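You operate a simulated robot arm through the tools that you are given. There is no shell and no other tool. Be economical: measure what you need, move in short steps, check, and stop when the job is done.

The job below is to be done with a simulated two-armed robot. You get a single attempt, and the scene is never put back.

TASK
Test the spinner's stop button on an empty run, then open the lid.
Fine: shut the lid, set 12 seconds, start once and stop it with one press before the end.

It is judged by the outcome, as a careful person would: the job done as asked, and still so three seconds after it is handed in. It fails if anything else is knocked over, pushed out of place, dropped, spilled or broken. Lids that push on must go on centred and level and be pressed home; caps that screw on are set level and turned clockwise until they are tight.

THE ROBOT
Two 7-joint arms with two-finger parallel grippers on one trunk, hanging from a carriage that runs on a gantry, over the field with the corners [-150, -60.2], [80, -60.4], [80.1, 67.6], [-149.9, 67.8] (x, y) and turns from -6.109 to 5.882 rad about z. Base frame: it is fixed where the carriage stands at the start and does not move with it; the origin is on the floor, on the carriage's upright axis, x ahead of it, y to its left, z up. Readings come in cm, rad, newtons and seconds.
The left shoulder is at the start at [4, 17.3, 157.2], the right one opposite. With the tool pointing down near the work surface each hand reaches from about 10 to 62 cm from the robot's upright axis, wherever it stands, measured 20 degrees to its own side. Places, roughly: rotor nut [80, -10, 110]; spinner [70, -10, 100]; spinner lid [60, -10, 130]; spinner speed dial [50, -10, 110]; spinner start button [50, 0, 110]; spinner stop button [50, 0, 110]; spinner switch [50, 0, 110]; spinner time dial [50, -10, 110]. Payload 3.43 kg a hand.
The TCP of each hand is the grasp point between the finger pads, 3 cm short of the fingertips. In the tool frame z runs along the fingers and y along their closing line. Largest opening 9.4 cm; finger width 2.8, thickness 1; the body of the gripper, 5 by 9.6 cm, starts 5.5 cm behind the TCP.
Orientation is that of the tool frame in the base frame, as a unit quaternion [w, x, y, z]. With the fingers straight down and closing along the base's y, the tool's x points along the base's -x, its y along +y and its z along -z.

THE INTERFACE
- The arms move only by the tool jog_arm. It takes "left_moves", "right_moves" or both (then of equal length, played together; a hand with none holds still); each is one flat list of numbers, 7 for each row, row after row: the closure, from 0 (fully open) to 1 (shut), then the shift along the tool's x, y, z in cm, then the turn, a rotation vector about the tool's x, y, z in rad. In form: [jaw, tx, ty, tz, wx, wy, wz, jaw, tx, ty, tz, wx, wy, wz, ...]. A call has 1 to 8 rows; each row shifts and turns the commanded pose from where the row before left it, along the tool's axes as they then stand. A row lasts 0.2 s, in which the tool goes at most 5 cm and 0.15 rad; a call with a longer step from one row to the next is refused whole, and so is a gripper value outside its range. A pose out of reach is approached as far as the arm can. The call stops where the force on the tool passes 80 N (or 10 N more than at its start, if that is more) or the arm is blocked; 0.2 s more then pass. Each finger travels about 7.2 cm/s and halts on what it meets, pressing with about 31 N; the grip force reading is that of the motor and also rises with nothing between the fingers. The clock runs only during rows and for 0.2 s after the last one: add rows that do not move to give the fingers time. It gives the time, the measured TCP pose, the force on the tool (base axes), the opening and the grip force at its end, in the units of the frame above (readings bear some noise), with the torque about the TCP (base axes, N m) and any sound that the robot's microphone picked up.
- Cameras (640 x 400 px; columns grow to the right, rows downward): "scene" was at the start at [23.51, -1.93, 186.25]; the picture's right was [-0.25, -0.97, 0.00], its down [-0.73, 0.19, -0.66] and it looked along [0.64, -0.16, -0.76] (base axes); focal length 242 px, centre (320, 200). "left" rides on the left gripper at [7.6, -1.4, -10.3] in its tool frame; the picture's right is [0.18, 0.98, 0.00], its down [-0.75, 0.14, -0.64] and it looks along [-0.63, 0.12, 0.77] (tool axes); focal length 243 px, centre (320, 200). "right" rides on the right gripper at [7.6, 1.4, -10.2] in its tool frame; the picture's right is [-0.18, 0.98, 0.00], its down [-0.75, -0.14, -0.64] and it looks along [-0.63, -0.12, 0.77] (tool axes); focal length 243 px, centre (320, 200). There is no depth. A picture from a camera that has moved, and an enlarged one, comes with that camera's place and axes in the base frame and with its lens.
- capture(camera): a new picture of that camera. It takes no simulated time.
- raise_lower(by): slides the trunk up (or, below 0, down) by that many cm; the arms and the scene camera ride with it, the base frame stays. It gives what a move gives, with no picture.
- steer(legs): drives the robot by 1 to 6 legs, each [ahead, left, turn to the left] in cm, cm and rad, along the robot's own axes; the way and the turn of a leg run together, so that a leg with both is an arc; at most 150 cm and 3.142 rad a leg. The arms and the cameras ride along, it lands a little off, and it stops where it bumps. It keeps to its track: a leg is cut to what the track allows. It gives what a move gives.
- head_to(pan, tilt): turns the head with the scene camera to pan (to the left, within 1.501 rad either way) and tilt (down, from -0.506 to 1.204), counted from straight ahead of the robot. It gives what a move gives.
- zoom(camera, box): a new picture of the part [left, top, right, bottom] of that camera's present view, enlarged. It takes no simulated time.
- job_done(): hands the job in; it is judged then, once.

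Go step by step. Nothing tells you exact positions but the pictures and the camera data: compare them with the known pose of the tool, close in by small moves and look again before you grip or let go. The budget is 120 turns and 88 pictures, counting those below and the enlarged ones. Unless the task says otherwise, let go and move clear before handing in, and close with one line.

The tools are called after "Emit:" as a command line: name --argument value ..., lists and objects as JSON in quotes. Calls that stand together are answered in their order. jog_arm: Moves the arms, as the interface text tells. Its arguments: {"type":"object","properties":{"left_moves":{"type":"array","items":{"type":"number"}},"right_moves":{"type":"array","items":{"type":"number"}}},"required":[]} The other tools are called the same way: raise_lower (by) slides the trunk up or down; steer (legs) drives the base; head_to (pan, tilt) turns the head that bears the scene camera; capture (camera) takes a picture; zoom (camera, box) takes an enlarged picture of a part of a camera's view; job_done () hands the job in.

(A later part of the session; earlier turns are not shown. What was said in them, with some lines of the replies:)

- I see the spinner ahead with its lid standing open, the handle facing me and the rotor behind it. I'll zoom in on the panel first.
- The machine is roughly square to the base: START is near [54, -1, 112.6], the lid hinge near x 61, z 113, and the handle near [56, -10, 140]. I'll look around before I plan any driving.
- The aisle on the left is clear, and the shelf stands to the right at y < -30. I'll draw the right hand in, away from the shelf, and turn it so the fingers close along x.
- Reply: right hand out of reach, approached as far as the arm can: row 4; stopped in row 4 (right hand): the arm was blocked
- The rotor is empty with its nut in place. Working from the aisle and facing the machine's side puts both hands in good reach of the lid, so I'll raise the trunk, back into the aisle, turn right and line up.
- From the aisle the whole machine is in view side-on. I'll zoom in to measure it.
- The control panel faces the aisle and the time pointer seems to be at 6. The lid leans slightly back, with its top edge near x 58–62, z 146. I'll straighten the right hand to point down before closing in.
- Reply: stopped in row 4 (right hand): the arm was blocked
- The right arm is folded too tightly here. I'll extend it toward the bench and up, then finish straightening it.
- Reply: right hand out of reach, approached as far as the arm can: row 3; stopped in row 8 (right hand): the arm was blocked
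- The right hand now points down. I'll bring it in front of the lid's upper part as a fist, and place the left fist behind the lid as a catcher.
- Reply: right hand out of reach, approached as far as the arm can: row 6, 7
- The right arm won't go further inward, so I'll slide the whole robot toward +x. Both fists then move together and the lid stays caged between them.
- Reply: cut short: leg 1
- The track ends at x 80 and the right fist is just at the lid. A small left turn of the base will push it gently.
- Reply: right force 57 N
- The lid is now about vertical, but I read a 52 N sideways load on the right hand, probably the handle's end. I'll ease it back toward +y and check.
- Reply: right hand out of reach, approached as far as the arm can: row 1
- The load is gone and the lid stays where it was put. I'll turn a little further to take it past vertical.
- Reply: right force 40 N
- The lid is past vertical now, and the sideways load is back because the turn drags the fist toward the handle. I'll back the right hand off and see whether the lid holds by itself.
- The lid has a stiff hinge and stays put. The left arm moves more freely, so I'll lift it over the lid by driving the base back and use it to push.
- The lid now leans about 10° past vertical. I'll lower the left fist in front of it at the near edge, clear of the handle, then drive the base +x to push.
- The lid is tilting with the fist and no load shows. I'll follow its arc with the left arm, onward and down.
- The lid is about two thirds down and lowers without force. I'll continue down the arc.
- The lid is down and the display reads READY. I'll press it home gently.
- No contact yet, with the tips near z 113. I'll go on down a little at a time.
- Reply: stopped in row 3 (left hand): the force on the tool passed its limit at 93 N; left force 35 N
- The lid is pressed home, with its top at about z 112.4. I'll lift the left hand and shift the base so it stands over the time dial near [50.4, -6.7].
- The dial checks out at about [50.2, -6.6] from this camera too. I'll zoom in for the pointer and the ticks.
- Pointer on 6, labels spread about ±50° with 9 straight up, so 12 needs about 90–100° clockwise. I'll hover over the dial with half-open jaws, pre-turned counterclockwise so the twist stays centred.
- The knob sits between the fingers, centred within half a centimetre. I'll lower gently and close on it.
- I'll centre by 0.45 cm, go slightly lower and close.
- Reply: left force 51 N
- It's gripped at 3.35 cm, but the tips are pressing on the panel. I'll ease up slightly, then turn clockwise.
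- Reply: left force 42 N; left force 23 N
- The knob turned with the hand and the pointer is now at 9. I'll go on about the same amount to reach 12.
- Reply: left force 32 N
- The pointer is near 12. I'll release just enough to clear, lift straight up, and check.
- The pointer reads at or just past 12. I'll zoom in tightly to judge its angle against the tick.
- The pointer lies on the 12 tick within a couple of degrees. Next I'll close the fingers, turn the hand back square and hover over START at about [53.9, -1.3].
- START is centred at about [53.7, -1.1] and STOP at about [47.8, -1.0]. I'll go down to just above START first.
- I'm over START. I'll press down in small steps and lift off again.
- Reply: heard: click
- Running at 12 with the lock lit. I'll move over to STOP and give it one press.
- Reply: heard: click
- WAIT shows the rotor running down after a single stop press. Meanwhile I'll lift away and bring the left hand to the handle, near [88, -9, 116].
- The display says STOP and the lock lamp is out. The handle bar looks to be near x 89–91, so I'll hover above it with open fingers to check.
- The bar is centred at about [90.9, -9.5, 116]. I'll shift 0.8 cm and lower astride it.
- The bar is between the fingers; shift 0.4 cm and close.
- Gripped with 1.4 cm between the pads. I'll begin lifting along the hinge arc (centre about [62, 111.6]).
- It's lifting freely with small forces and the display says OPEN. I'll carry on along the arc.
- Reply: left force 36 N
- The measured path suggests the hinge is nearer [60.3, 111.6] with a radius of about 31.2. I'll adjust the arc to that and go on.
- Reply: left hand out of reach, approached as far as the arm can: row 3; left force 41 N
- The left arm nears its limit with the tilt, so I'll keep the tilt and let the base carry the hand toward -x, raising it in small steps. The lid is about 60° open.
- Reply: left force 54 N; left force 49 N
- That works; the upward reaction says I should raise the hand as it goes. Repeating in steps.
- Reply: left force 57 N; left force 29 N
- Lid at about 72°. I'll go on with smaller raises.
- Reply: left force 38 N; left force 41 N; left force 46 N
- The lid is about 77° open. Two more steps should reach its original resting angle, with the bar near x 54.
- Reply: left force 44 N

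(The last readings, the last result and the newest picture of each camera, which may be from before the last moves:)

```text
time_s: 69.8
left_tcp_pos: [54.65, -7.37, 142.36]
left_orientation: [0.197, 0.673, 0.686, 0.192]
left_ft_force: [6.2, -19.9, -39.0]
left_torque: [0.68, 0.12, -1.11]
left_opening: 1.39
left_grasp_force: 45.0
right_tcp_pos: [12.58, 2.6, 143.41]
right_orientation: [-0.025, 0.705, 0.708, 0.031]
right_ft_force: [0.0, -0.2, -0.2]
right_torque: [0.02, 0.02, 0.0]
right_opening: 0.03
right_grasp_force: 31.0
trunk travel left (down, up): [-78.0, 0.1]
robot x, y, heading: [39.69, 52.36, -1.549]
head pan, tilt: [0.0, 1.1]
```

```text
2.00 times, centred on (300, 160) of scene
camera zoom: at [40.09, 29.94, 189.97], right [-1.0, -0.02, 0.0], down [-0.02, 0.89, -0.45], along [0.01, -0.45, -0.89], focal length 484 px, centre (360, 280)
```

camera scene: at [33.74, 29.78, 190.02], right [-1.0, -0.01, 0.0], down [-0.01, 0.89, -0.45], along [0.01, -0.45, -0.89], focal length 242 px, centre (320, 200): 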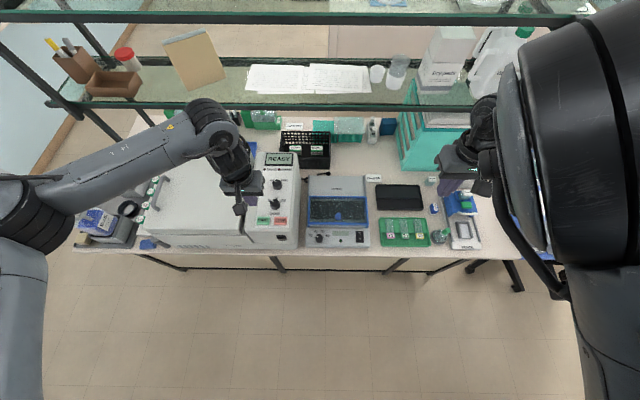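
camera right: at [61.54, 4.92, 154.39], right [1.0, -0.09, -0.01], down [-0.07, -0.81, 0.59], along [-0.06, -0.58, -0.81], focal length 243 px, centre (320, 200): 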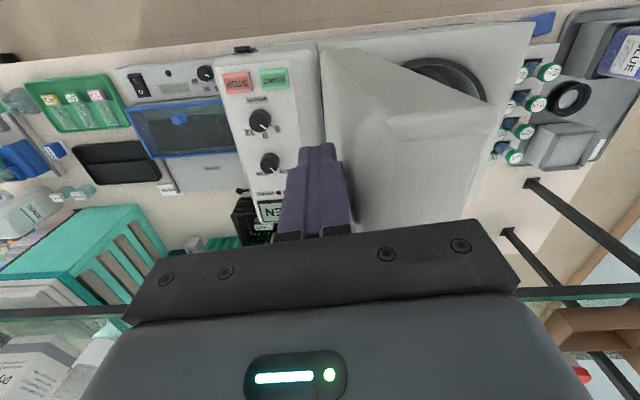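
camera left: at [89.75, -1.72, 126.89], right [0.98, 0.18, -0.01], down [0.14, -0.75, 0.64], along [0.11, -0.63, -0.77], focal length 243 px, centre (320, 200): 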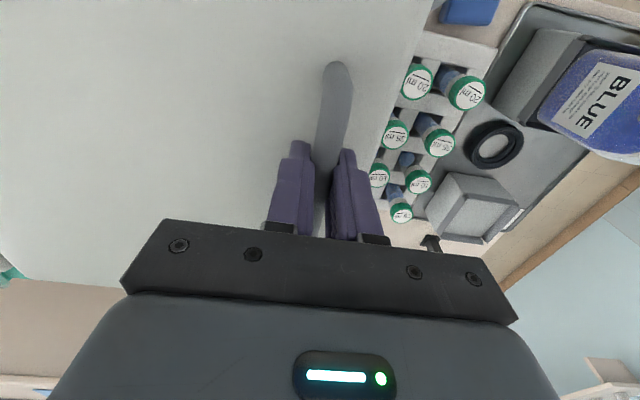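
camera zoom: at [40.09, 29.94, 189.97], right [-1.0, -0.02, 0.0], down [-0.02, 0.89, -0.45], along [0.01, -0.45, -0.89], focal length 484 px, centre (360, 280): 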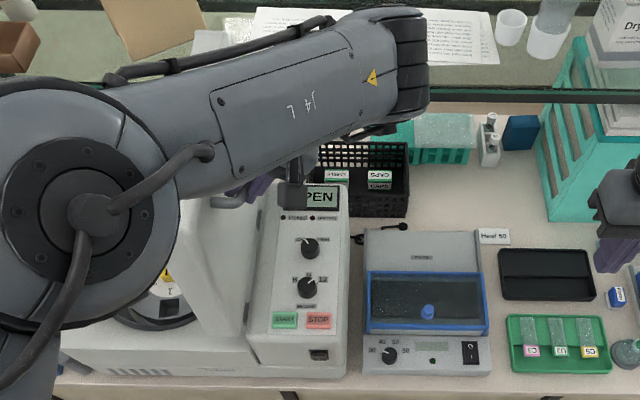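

The lid is back at about its original open angle. I'll nudge it one more centimetre, open the fingers only slightly, and check before withdrawing.

Emit:
jog_arm --left_moves '[1, 0, -0.4, 0.7, 0, 0, 0]'

Emit:
steer --legs '[[0, -1, 0]]'

Emit:
jog_arm --left_moves '[0.7, 0, 0, 0, 0, 0, 0, 0.7, 0, 0, 0, 0, 0, 0]'

Emit:
capture --camera "left"

Emit:
zoom --camera "scene" --box '[180, 60, 420, 260]'

```text
time_s: 70.2
left_tcp_pos: [54.69, -7.71, 142.1]
left_orientation: [0.198, 0.672, 0.688, 0.19]
left_ft_force: [-8.7, 17.9, 36.3]
left_torque: [0.9, -0.19, -0.92]
left_opening: 1.33
left_grasp_force: 45.4
right_tcp_pos: [12.52, 2.35, 143.9]
right_orientation: [-0.026, 0.704, 0.709, 0.031]
right_ft_force: [0.9, 0.2, 0.7]
right_torque: [0.0, -0.01, 0.01]
right_opening: 0.0
right_grasp_force: 31.1
trunk travel left (down, up): [-78.0, 0.1]
robot x, y, heading: [39.88, 52.3, -1.556]
head pan, tilt: [0.0, 1.1]
```

```text
time_s: 70.9
left_tcp_pos: [53.78, -7.66, 141.77]
left_orientation: [0.198, 0.672, 0.687, 0.191]
left_ft_force: [-4.8, 11.4, 32.8]
left_torque: [0.75, -0.12, -0.82]
left_opening: 1.38
left_grasp_force: 45.1
right_tcp_pos: [11.6, 2.34, 143.65]
right_orientation: [-0.025, 0.704, 0.709, 0.032]
right_ft_force: [-0.7, -1.0, -0.1]
right_torque: [0.01, 0.01, -0.04]
right_opening: 0.0
right_grasp_force: 31.1
trunk travel left (down, up): [-78.0, 0.1]
robot x, y, heading: [39.18, 52.31, -1.555]
head pan, tilt: [0.0, 1.1]
```

```text
time_s: 71.5
left_tcp_pos: [53.67, -7.43, 141.71]
left_orientation: [0.198, 0.673, 0.687, 0.191]
left_ft_force: [-0.1, 0.2, 0.7]
left_torque: [0.0, 0.01, -0.02]
left_opening: 2.8
left_grasp_force: 0.1
right_tcp_pos: [11.49, 2.38, 143.55]
right_orientation: [-0.026, 0.704, 0.709, 0.032]
right_ft_force: [-0.5, -0.4, -0.2]
right_torque: [0.0, -0.02, -0.02]
right_opening: 0.0
right_grasp_force: 30.8
trunk travel left (down, up): [-78.0, 0.1]
robot x, y, heading: [39.18, 52.31, -1.551]
head pan, tilt: [0.0, 1.1]
```

```text
31 pictures are left
camera left: at [47.05, 0.16, 149.4], right [0.83, 0.2, 0.52], down [-0.21, -0.75, 0.63], along [0.51, -0.63, -0.58], focal length 243 px, centre (320, 200)
```

left: 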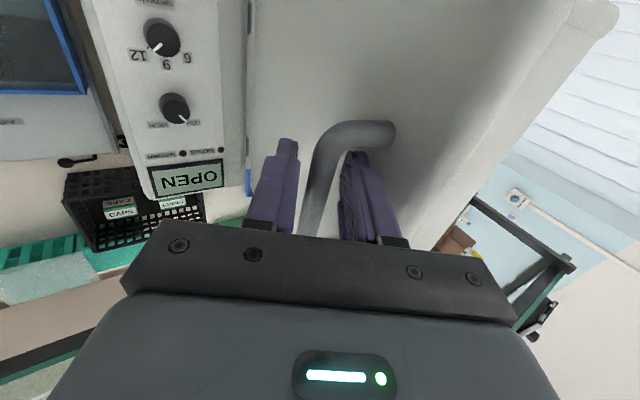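

```text
2.00 times, centred on (300, 160) of scene
camera zoom: at [39.08, 29.89, 190.01], right [-1.0, -0.02, 0.0], down [-0.02, 0.89, -0.45], along [0.01, -0.45, -0.89], focal length 484 px, centre (360, 280)
```

zoom: 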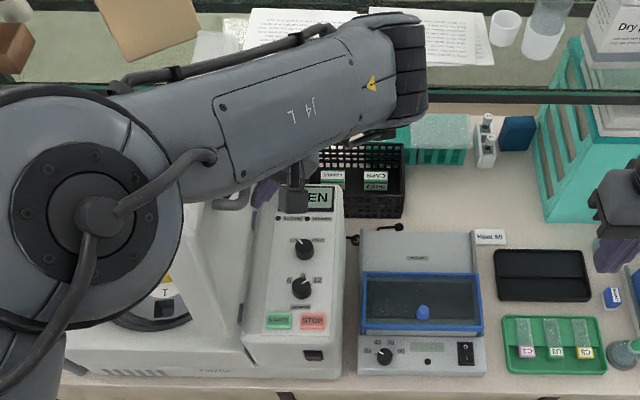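

The fingers are free and the lid stands by itself. I'll withdraw along the finger axis in small steps.

Emit:
jog_arm --left_moves '[0.7, 0, 0, -1.2, 0, 0, 0, 0.7, 0, 0, -1.2, 0, 0, 0]'

Emit:
capture --camera "left"

```text
time_s: 72.1
left_tcp_pos: [52.75, -7.08, 143.63]
left_orientation: [0.197, 0.674, 0.687, 0.188]
left_ft_force: [0.2, 0.3, -0.2]
left_torque: [0.04, -0.01, 0.01]
left_opening: 2.84
left_grasp_force: 0.0
left hand out of reach, approached as far as the arm can: row 2
right_tcp_pos: [11.55, 2.45, 143.63]
right_orientation: [-0.026, 0.704, 0.709, 0.032]
right_ft_force: [-0.6, 0.4, 0.0]
right_torque: [0.02, 0.01, -0.01]
right_opening: 0.01
right_grasp_force: 31.3
trunk travel left (down, up): [-78.0, 0.1]
robot x, y, heading: [38.8, 52.24, -1.553]
head pan, tilt: [0.0, 1.1]
```

```text
29 pictures are left
camera left: at [46.08, 0.74, 151.3], right [0.83, 0.2, 0.51], down [-0.21, -0.75, 0.63], along [0.51, -0.63, -0.58], focal length 243 px, centre (320, 200)
```

left: 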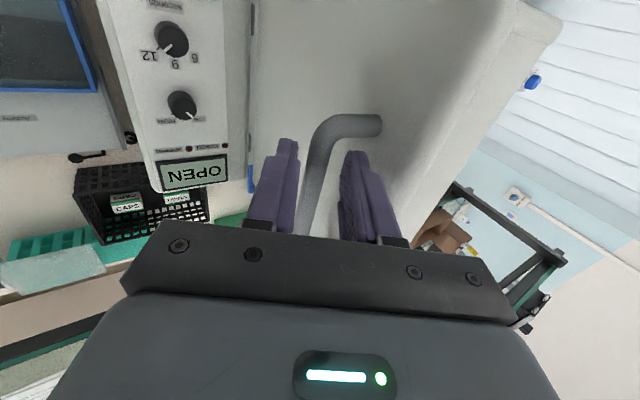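

The tilt limits the reach, so I'll bring the hand partly upright while lifting. The gripper body should clear the lid's top edge.

Emit:
jog_arm --left_moves '[0.7, 0, 0, 0, 0.1, 0, 0, 0.7, 0, 0, -0.8, 0.1, 0, 0, 0.7, 0, 0, -1, 0, 0, 0]'

Emit:
capture --camera "left"

```text
time_s: 72.9
left_tcp_pos: [52.09, -7.13, 145.12]
left_orientation: [0.128, 0.69, 0.702, 0.12]
left_ft_force: [0.3, 1.3, 0.4]
left_torque: [-0.01, 0.0, -0.03]
left_opening: 2.79
left_grasp_force: 0.0
right_tcp_pos: [11.56, 2.43, 143.68]
right_orientation: [-0.026, 0.704, 0.709, 0.032]
right_ft_force: [0.2, 0.2, 0.4]
right_torque: [0.0, 0.03, -0.01]
right_opening: 0.01
right_grasp_force: 31.1
trunk travel left (down, up): [-78.0, 0.1]
robot x, y, heading: [38.67, 52.2, -1.552]
head pan, tilt: [0.0, 1.1]
```

```text
28 pictures are left
camera left: at [47.04, 0.73, 154.13], right [0.92, 0.2, 0.34], down [-0.08, -0.75, 0.66], along [0.39, -0.64, -0.67], focal length 243 px, centre (320, 200)
```

left: 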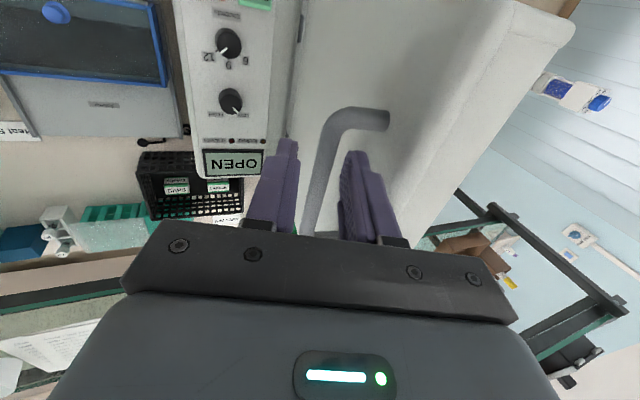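

The fingertips are nearly above the bar. I'll lift further.

Emit:
jog_arm --left_moves '[0.7, 0, 0, -1.5, 0.08, 0, 0, 0.7, 0, 0, -1.5, 0.08, 0, 0, 0.7, 0, 0, -2, 0.08, 0, 0, 0.7, 0, 0, -2, 0.08, 0, 0]'

Emit:
capture --camera "left"

```text
time_s: 73.9
left_tcp_pos: [50.28, -6.88, 152.05]
left_orientation: [0.017, 0.702, 0.712, 0.007]
left_ft_force: [-0.4, 0.0, 0.2]
left_torque: [-0.03, -0.01, 0.0]
left_opening: 2.82
left_grasp_force: 0.0
right_tcp_pos: [11.49, 2.38, 143.73]
right_orientation: [-0.027, 0.705, 0.708, 0.032]
right_ft_force: [0.3, 0.3, -0.4]
right_torque: [-0.01, 0.0, -0.01]
right_opening: 0.0
right_grasp_force: 30.9
trunk travel left (down, up): [-78.0, 0.1]
robot x, y, heading: [38.96, 52.26, -1.558]
head pan, tilt: [0.0, 1.1]
```

```text
27 pictures are left
camera left: at [48.48, 0.84, 162.05], right [0.98, 0.2, 0.03], down [0.13, -0.74, 0.66], along [0.15, -0.64, -0.75], focal length 243 px, centre (320, 200)
```

left: 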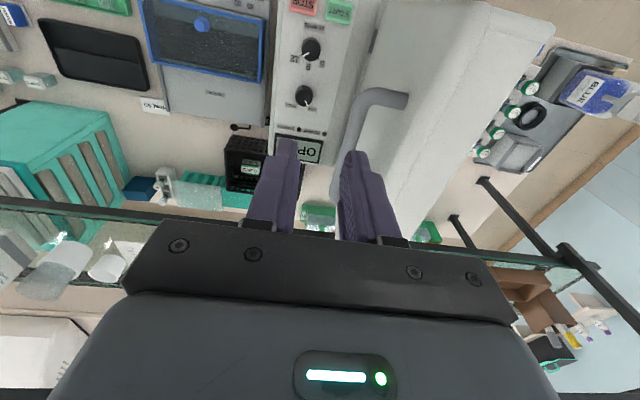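

Clear of the handle. I'll drive the base back into the aisle and away, then take a last look.

Emit:
steer --legs '[[0, -8, 0], [-12, 0, 0]]'

Emit:
capture --camera "scene"

Emit:
zoom --camera "scene" --box '[120, 60, 360, 260]'

```text
time_s: 75.8
left_tcp_pos: [42.17, 4.89, 152.08]
left_orientation: [0.018, 0.701, 0.713, 0.008]
left_ft_force: [0.7, -0.4, 0.6]
left_torque: [-0.04, -0.02, 0.01]
left_opening: 2.83
left_grasp_force: 0.2
right_tcp_pos: [3.4, 14.07, 143.64]
right_orientation: [-0.026, 0.705, 0.708, 0.032]
right_ft_force: [-0.6, 0.4, 0.6]
right_torque: [0.03, 0.0, -0.01]
right_opening: 0.01
right_grasp_force: 31.2
trunk travel left (down, up): [-78.0, 0.1]
robot x, y, heading: [30.31, 63.71, -1.552]
head pan, tilt: [0.0, 1.1]
```

```text
26 pictures are left
camera scene: at [30.96, 41.73, 190.02], right [-1.0, -0.02, 0.0], down [-0.01, 0.89, -0.45], along [0.01, -0.45, -0.89], focal length 242 px, centre (320, 200)
```

scene: 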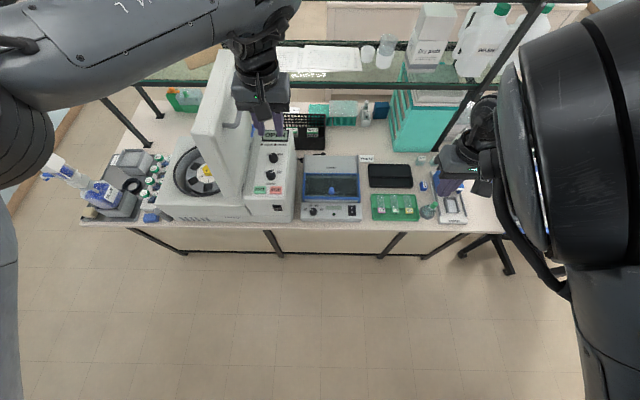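

```text
2.00 times, centred on (240, 160) of scene
camera zoom: at [30.96, 41.73, 190.02], right [-1.0, -0.02, 0.0], down [-0.01, 0.89, -0.45], along [0.01, -0.45, -0.89], focal length 484 px, centre (480, 280)
```

zoom: 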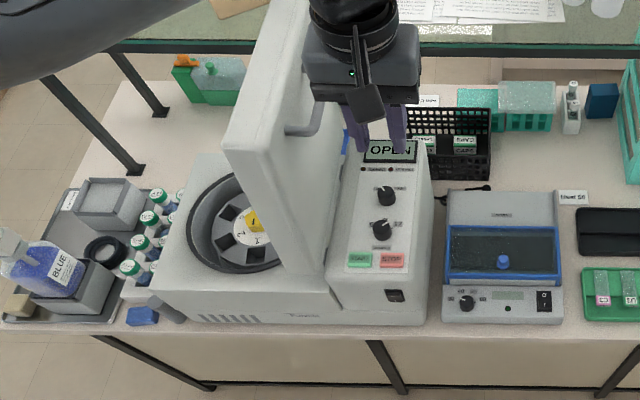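

The lid stands open, the display reads OPEN, and everything around the spinner is in its place with both hands clear. I'm handing in.

Emit:
job_done

```text
The job is handed in.
```

The stop button works: on an empty 12-second run I started the spinner once, one press on STOP ended it early, and the lid is open again.
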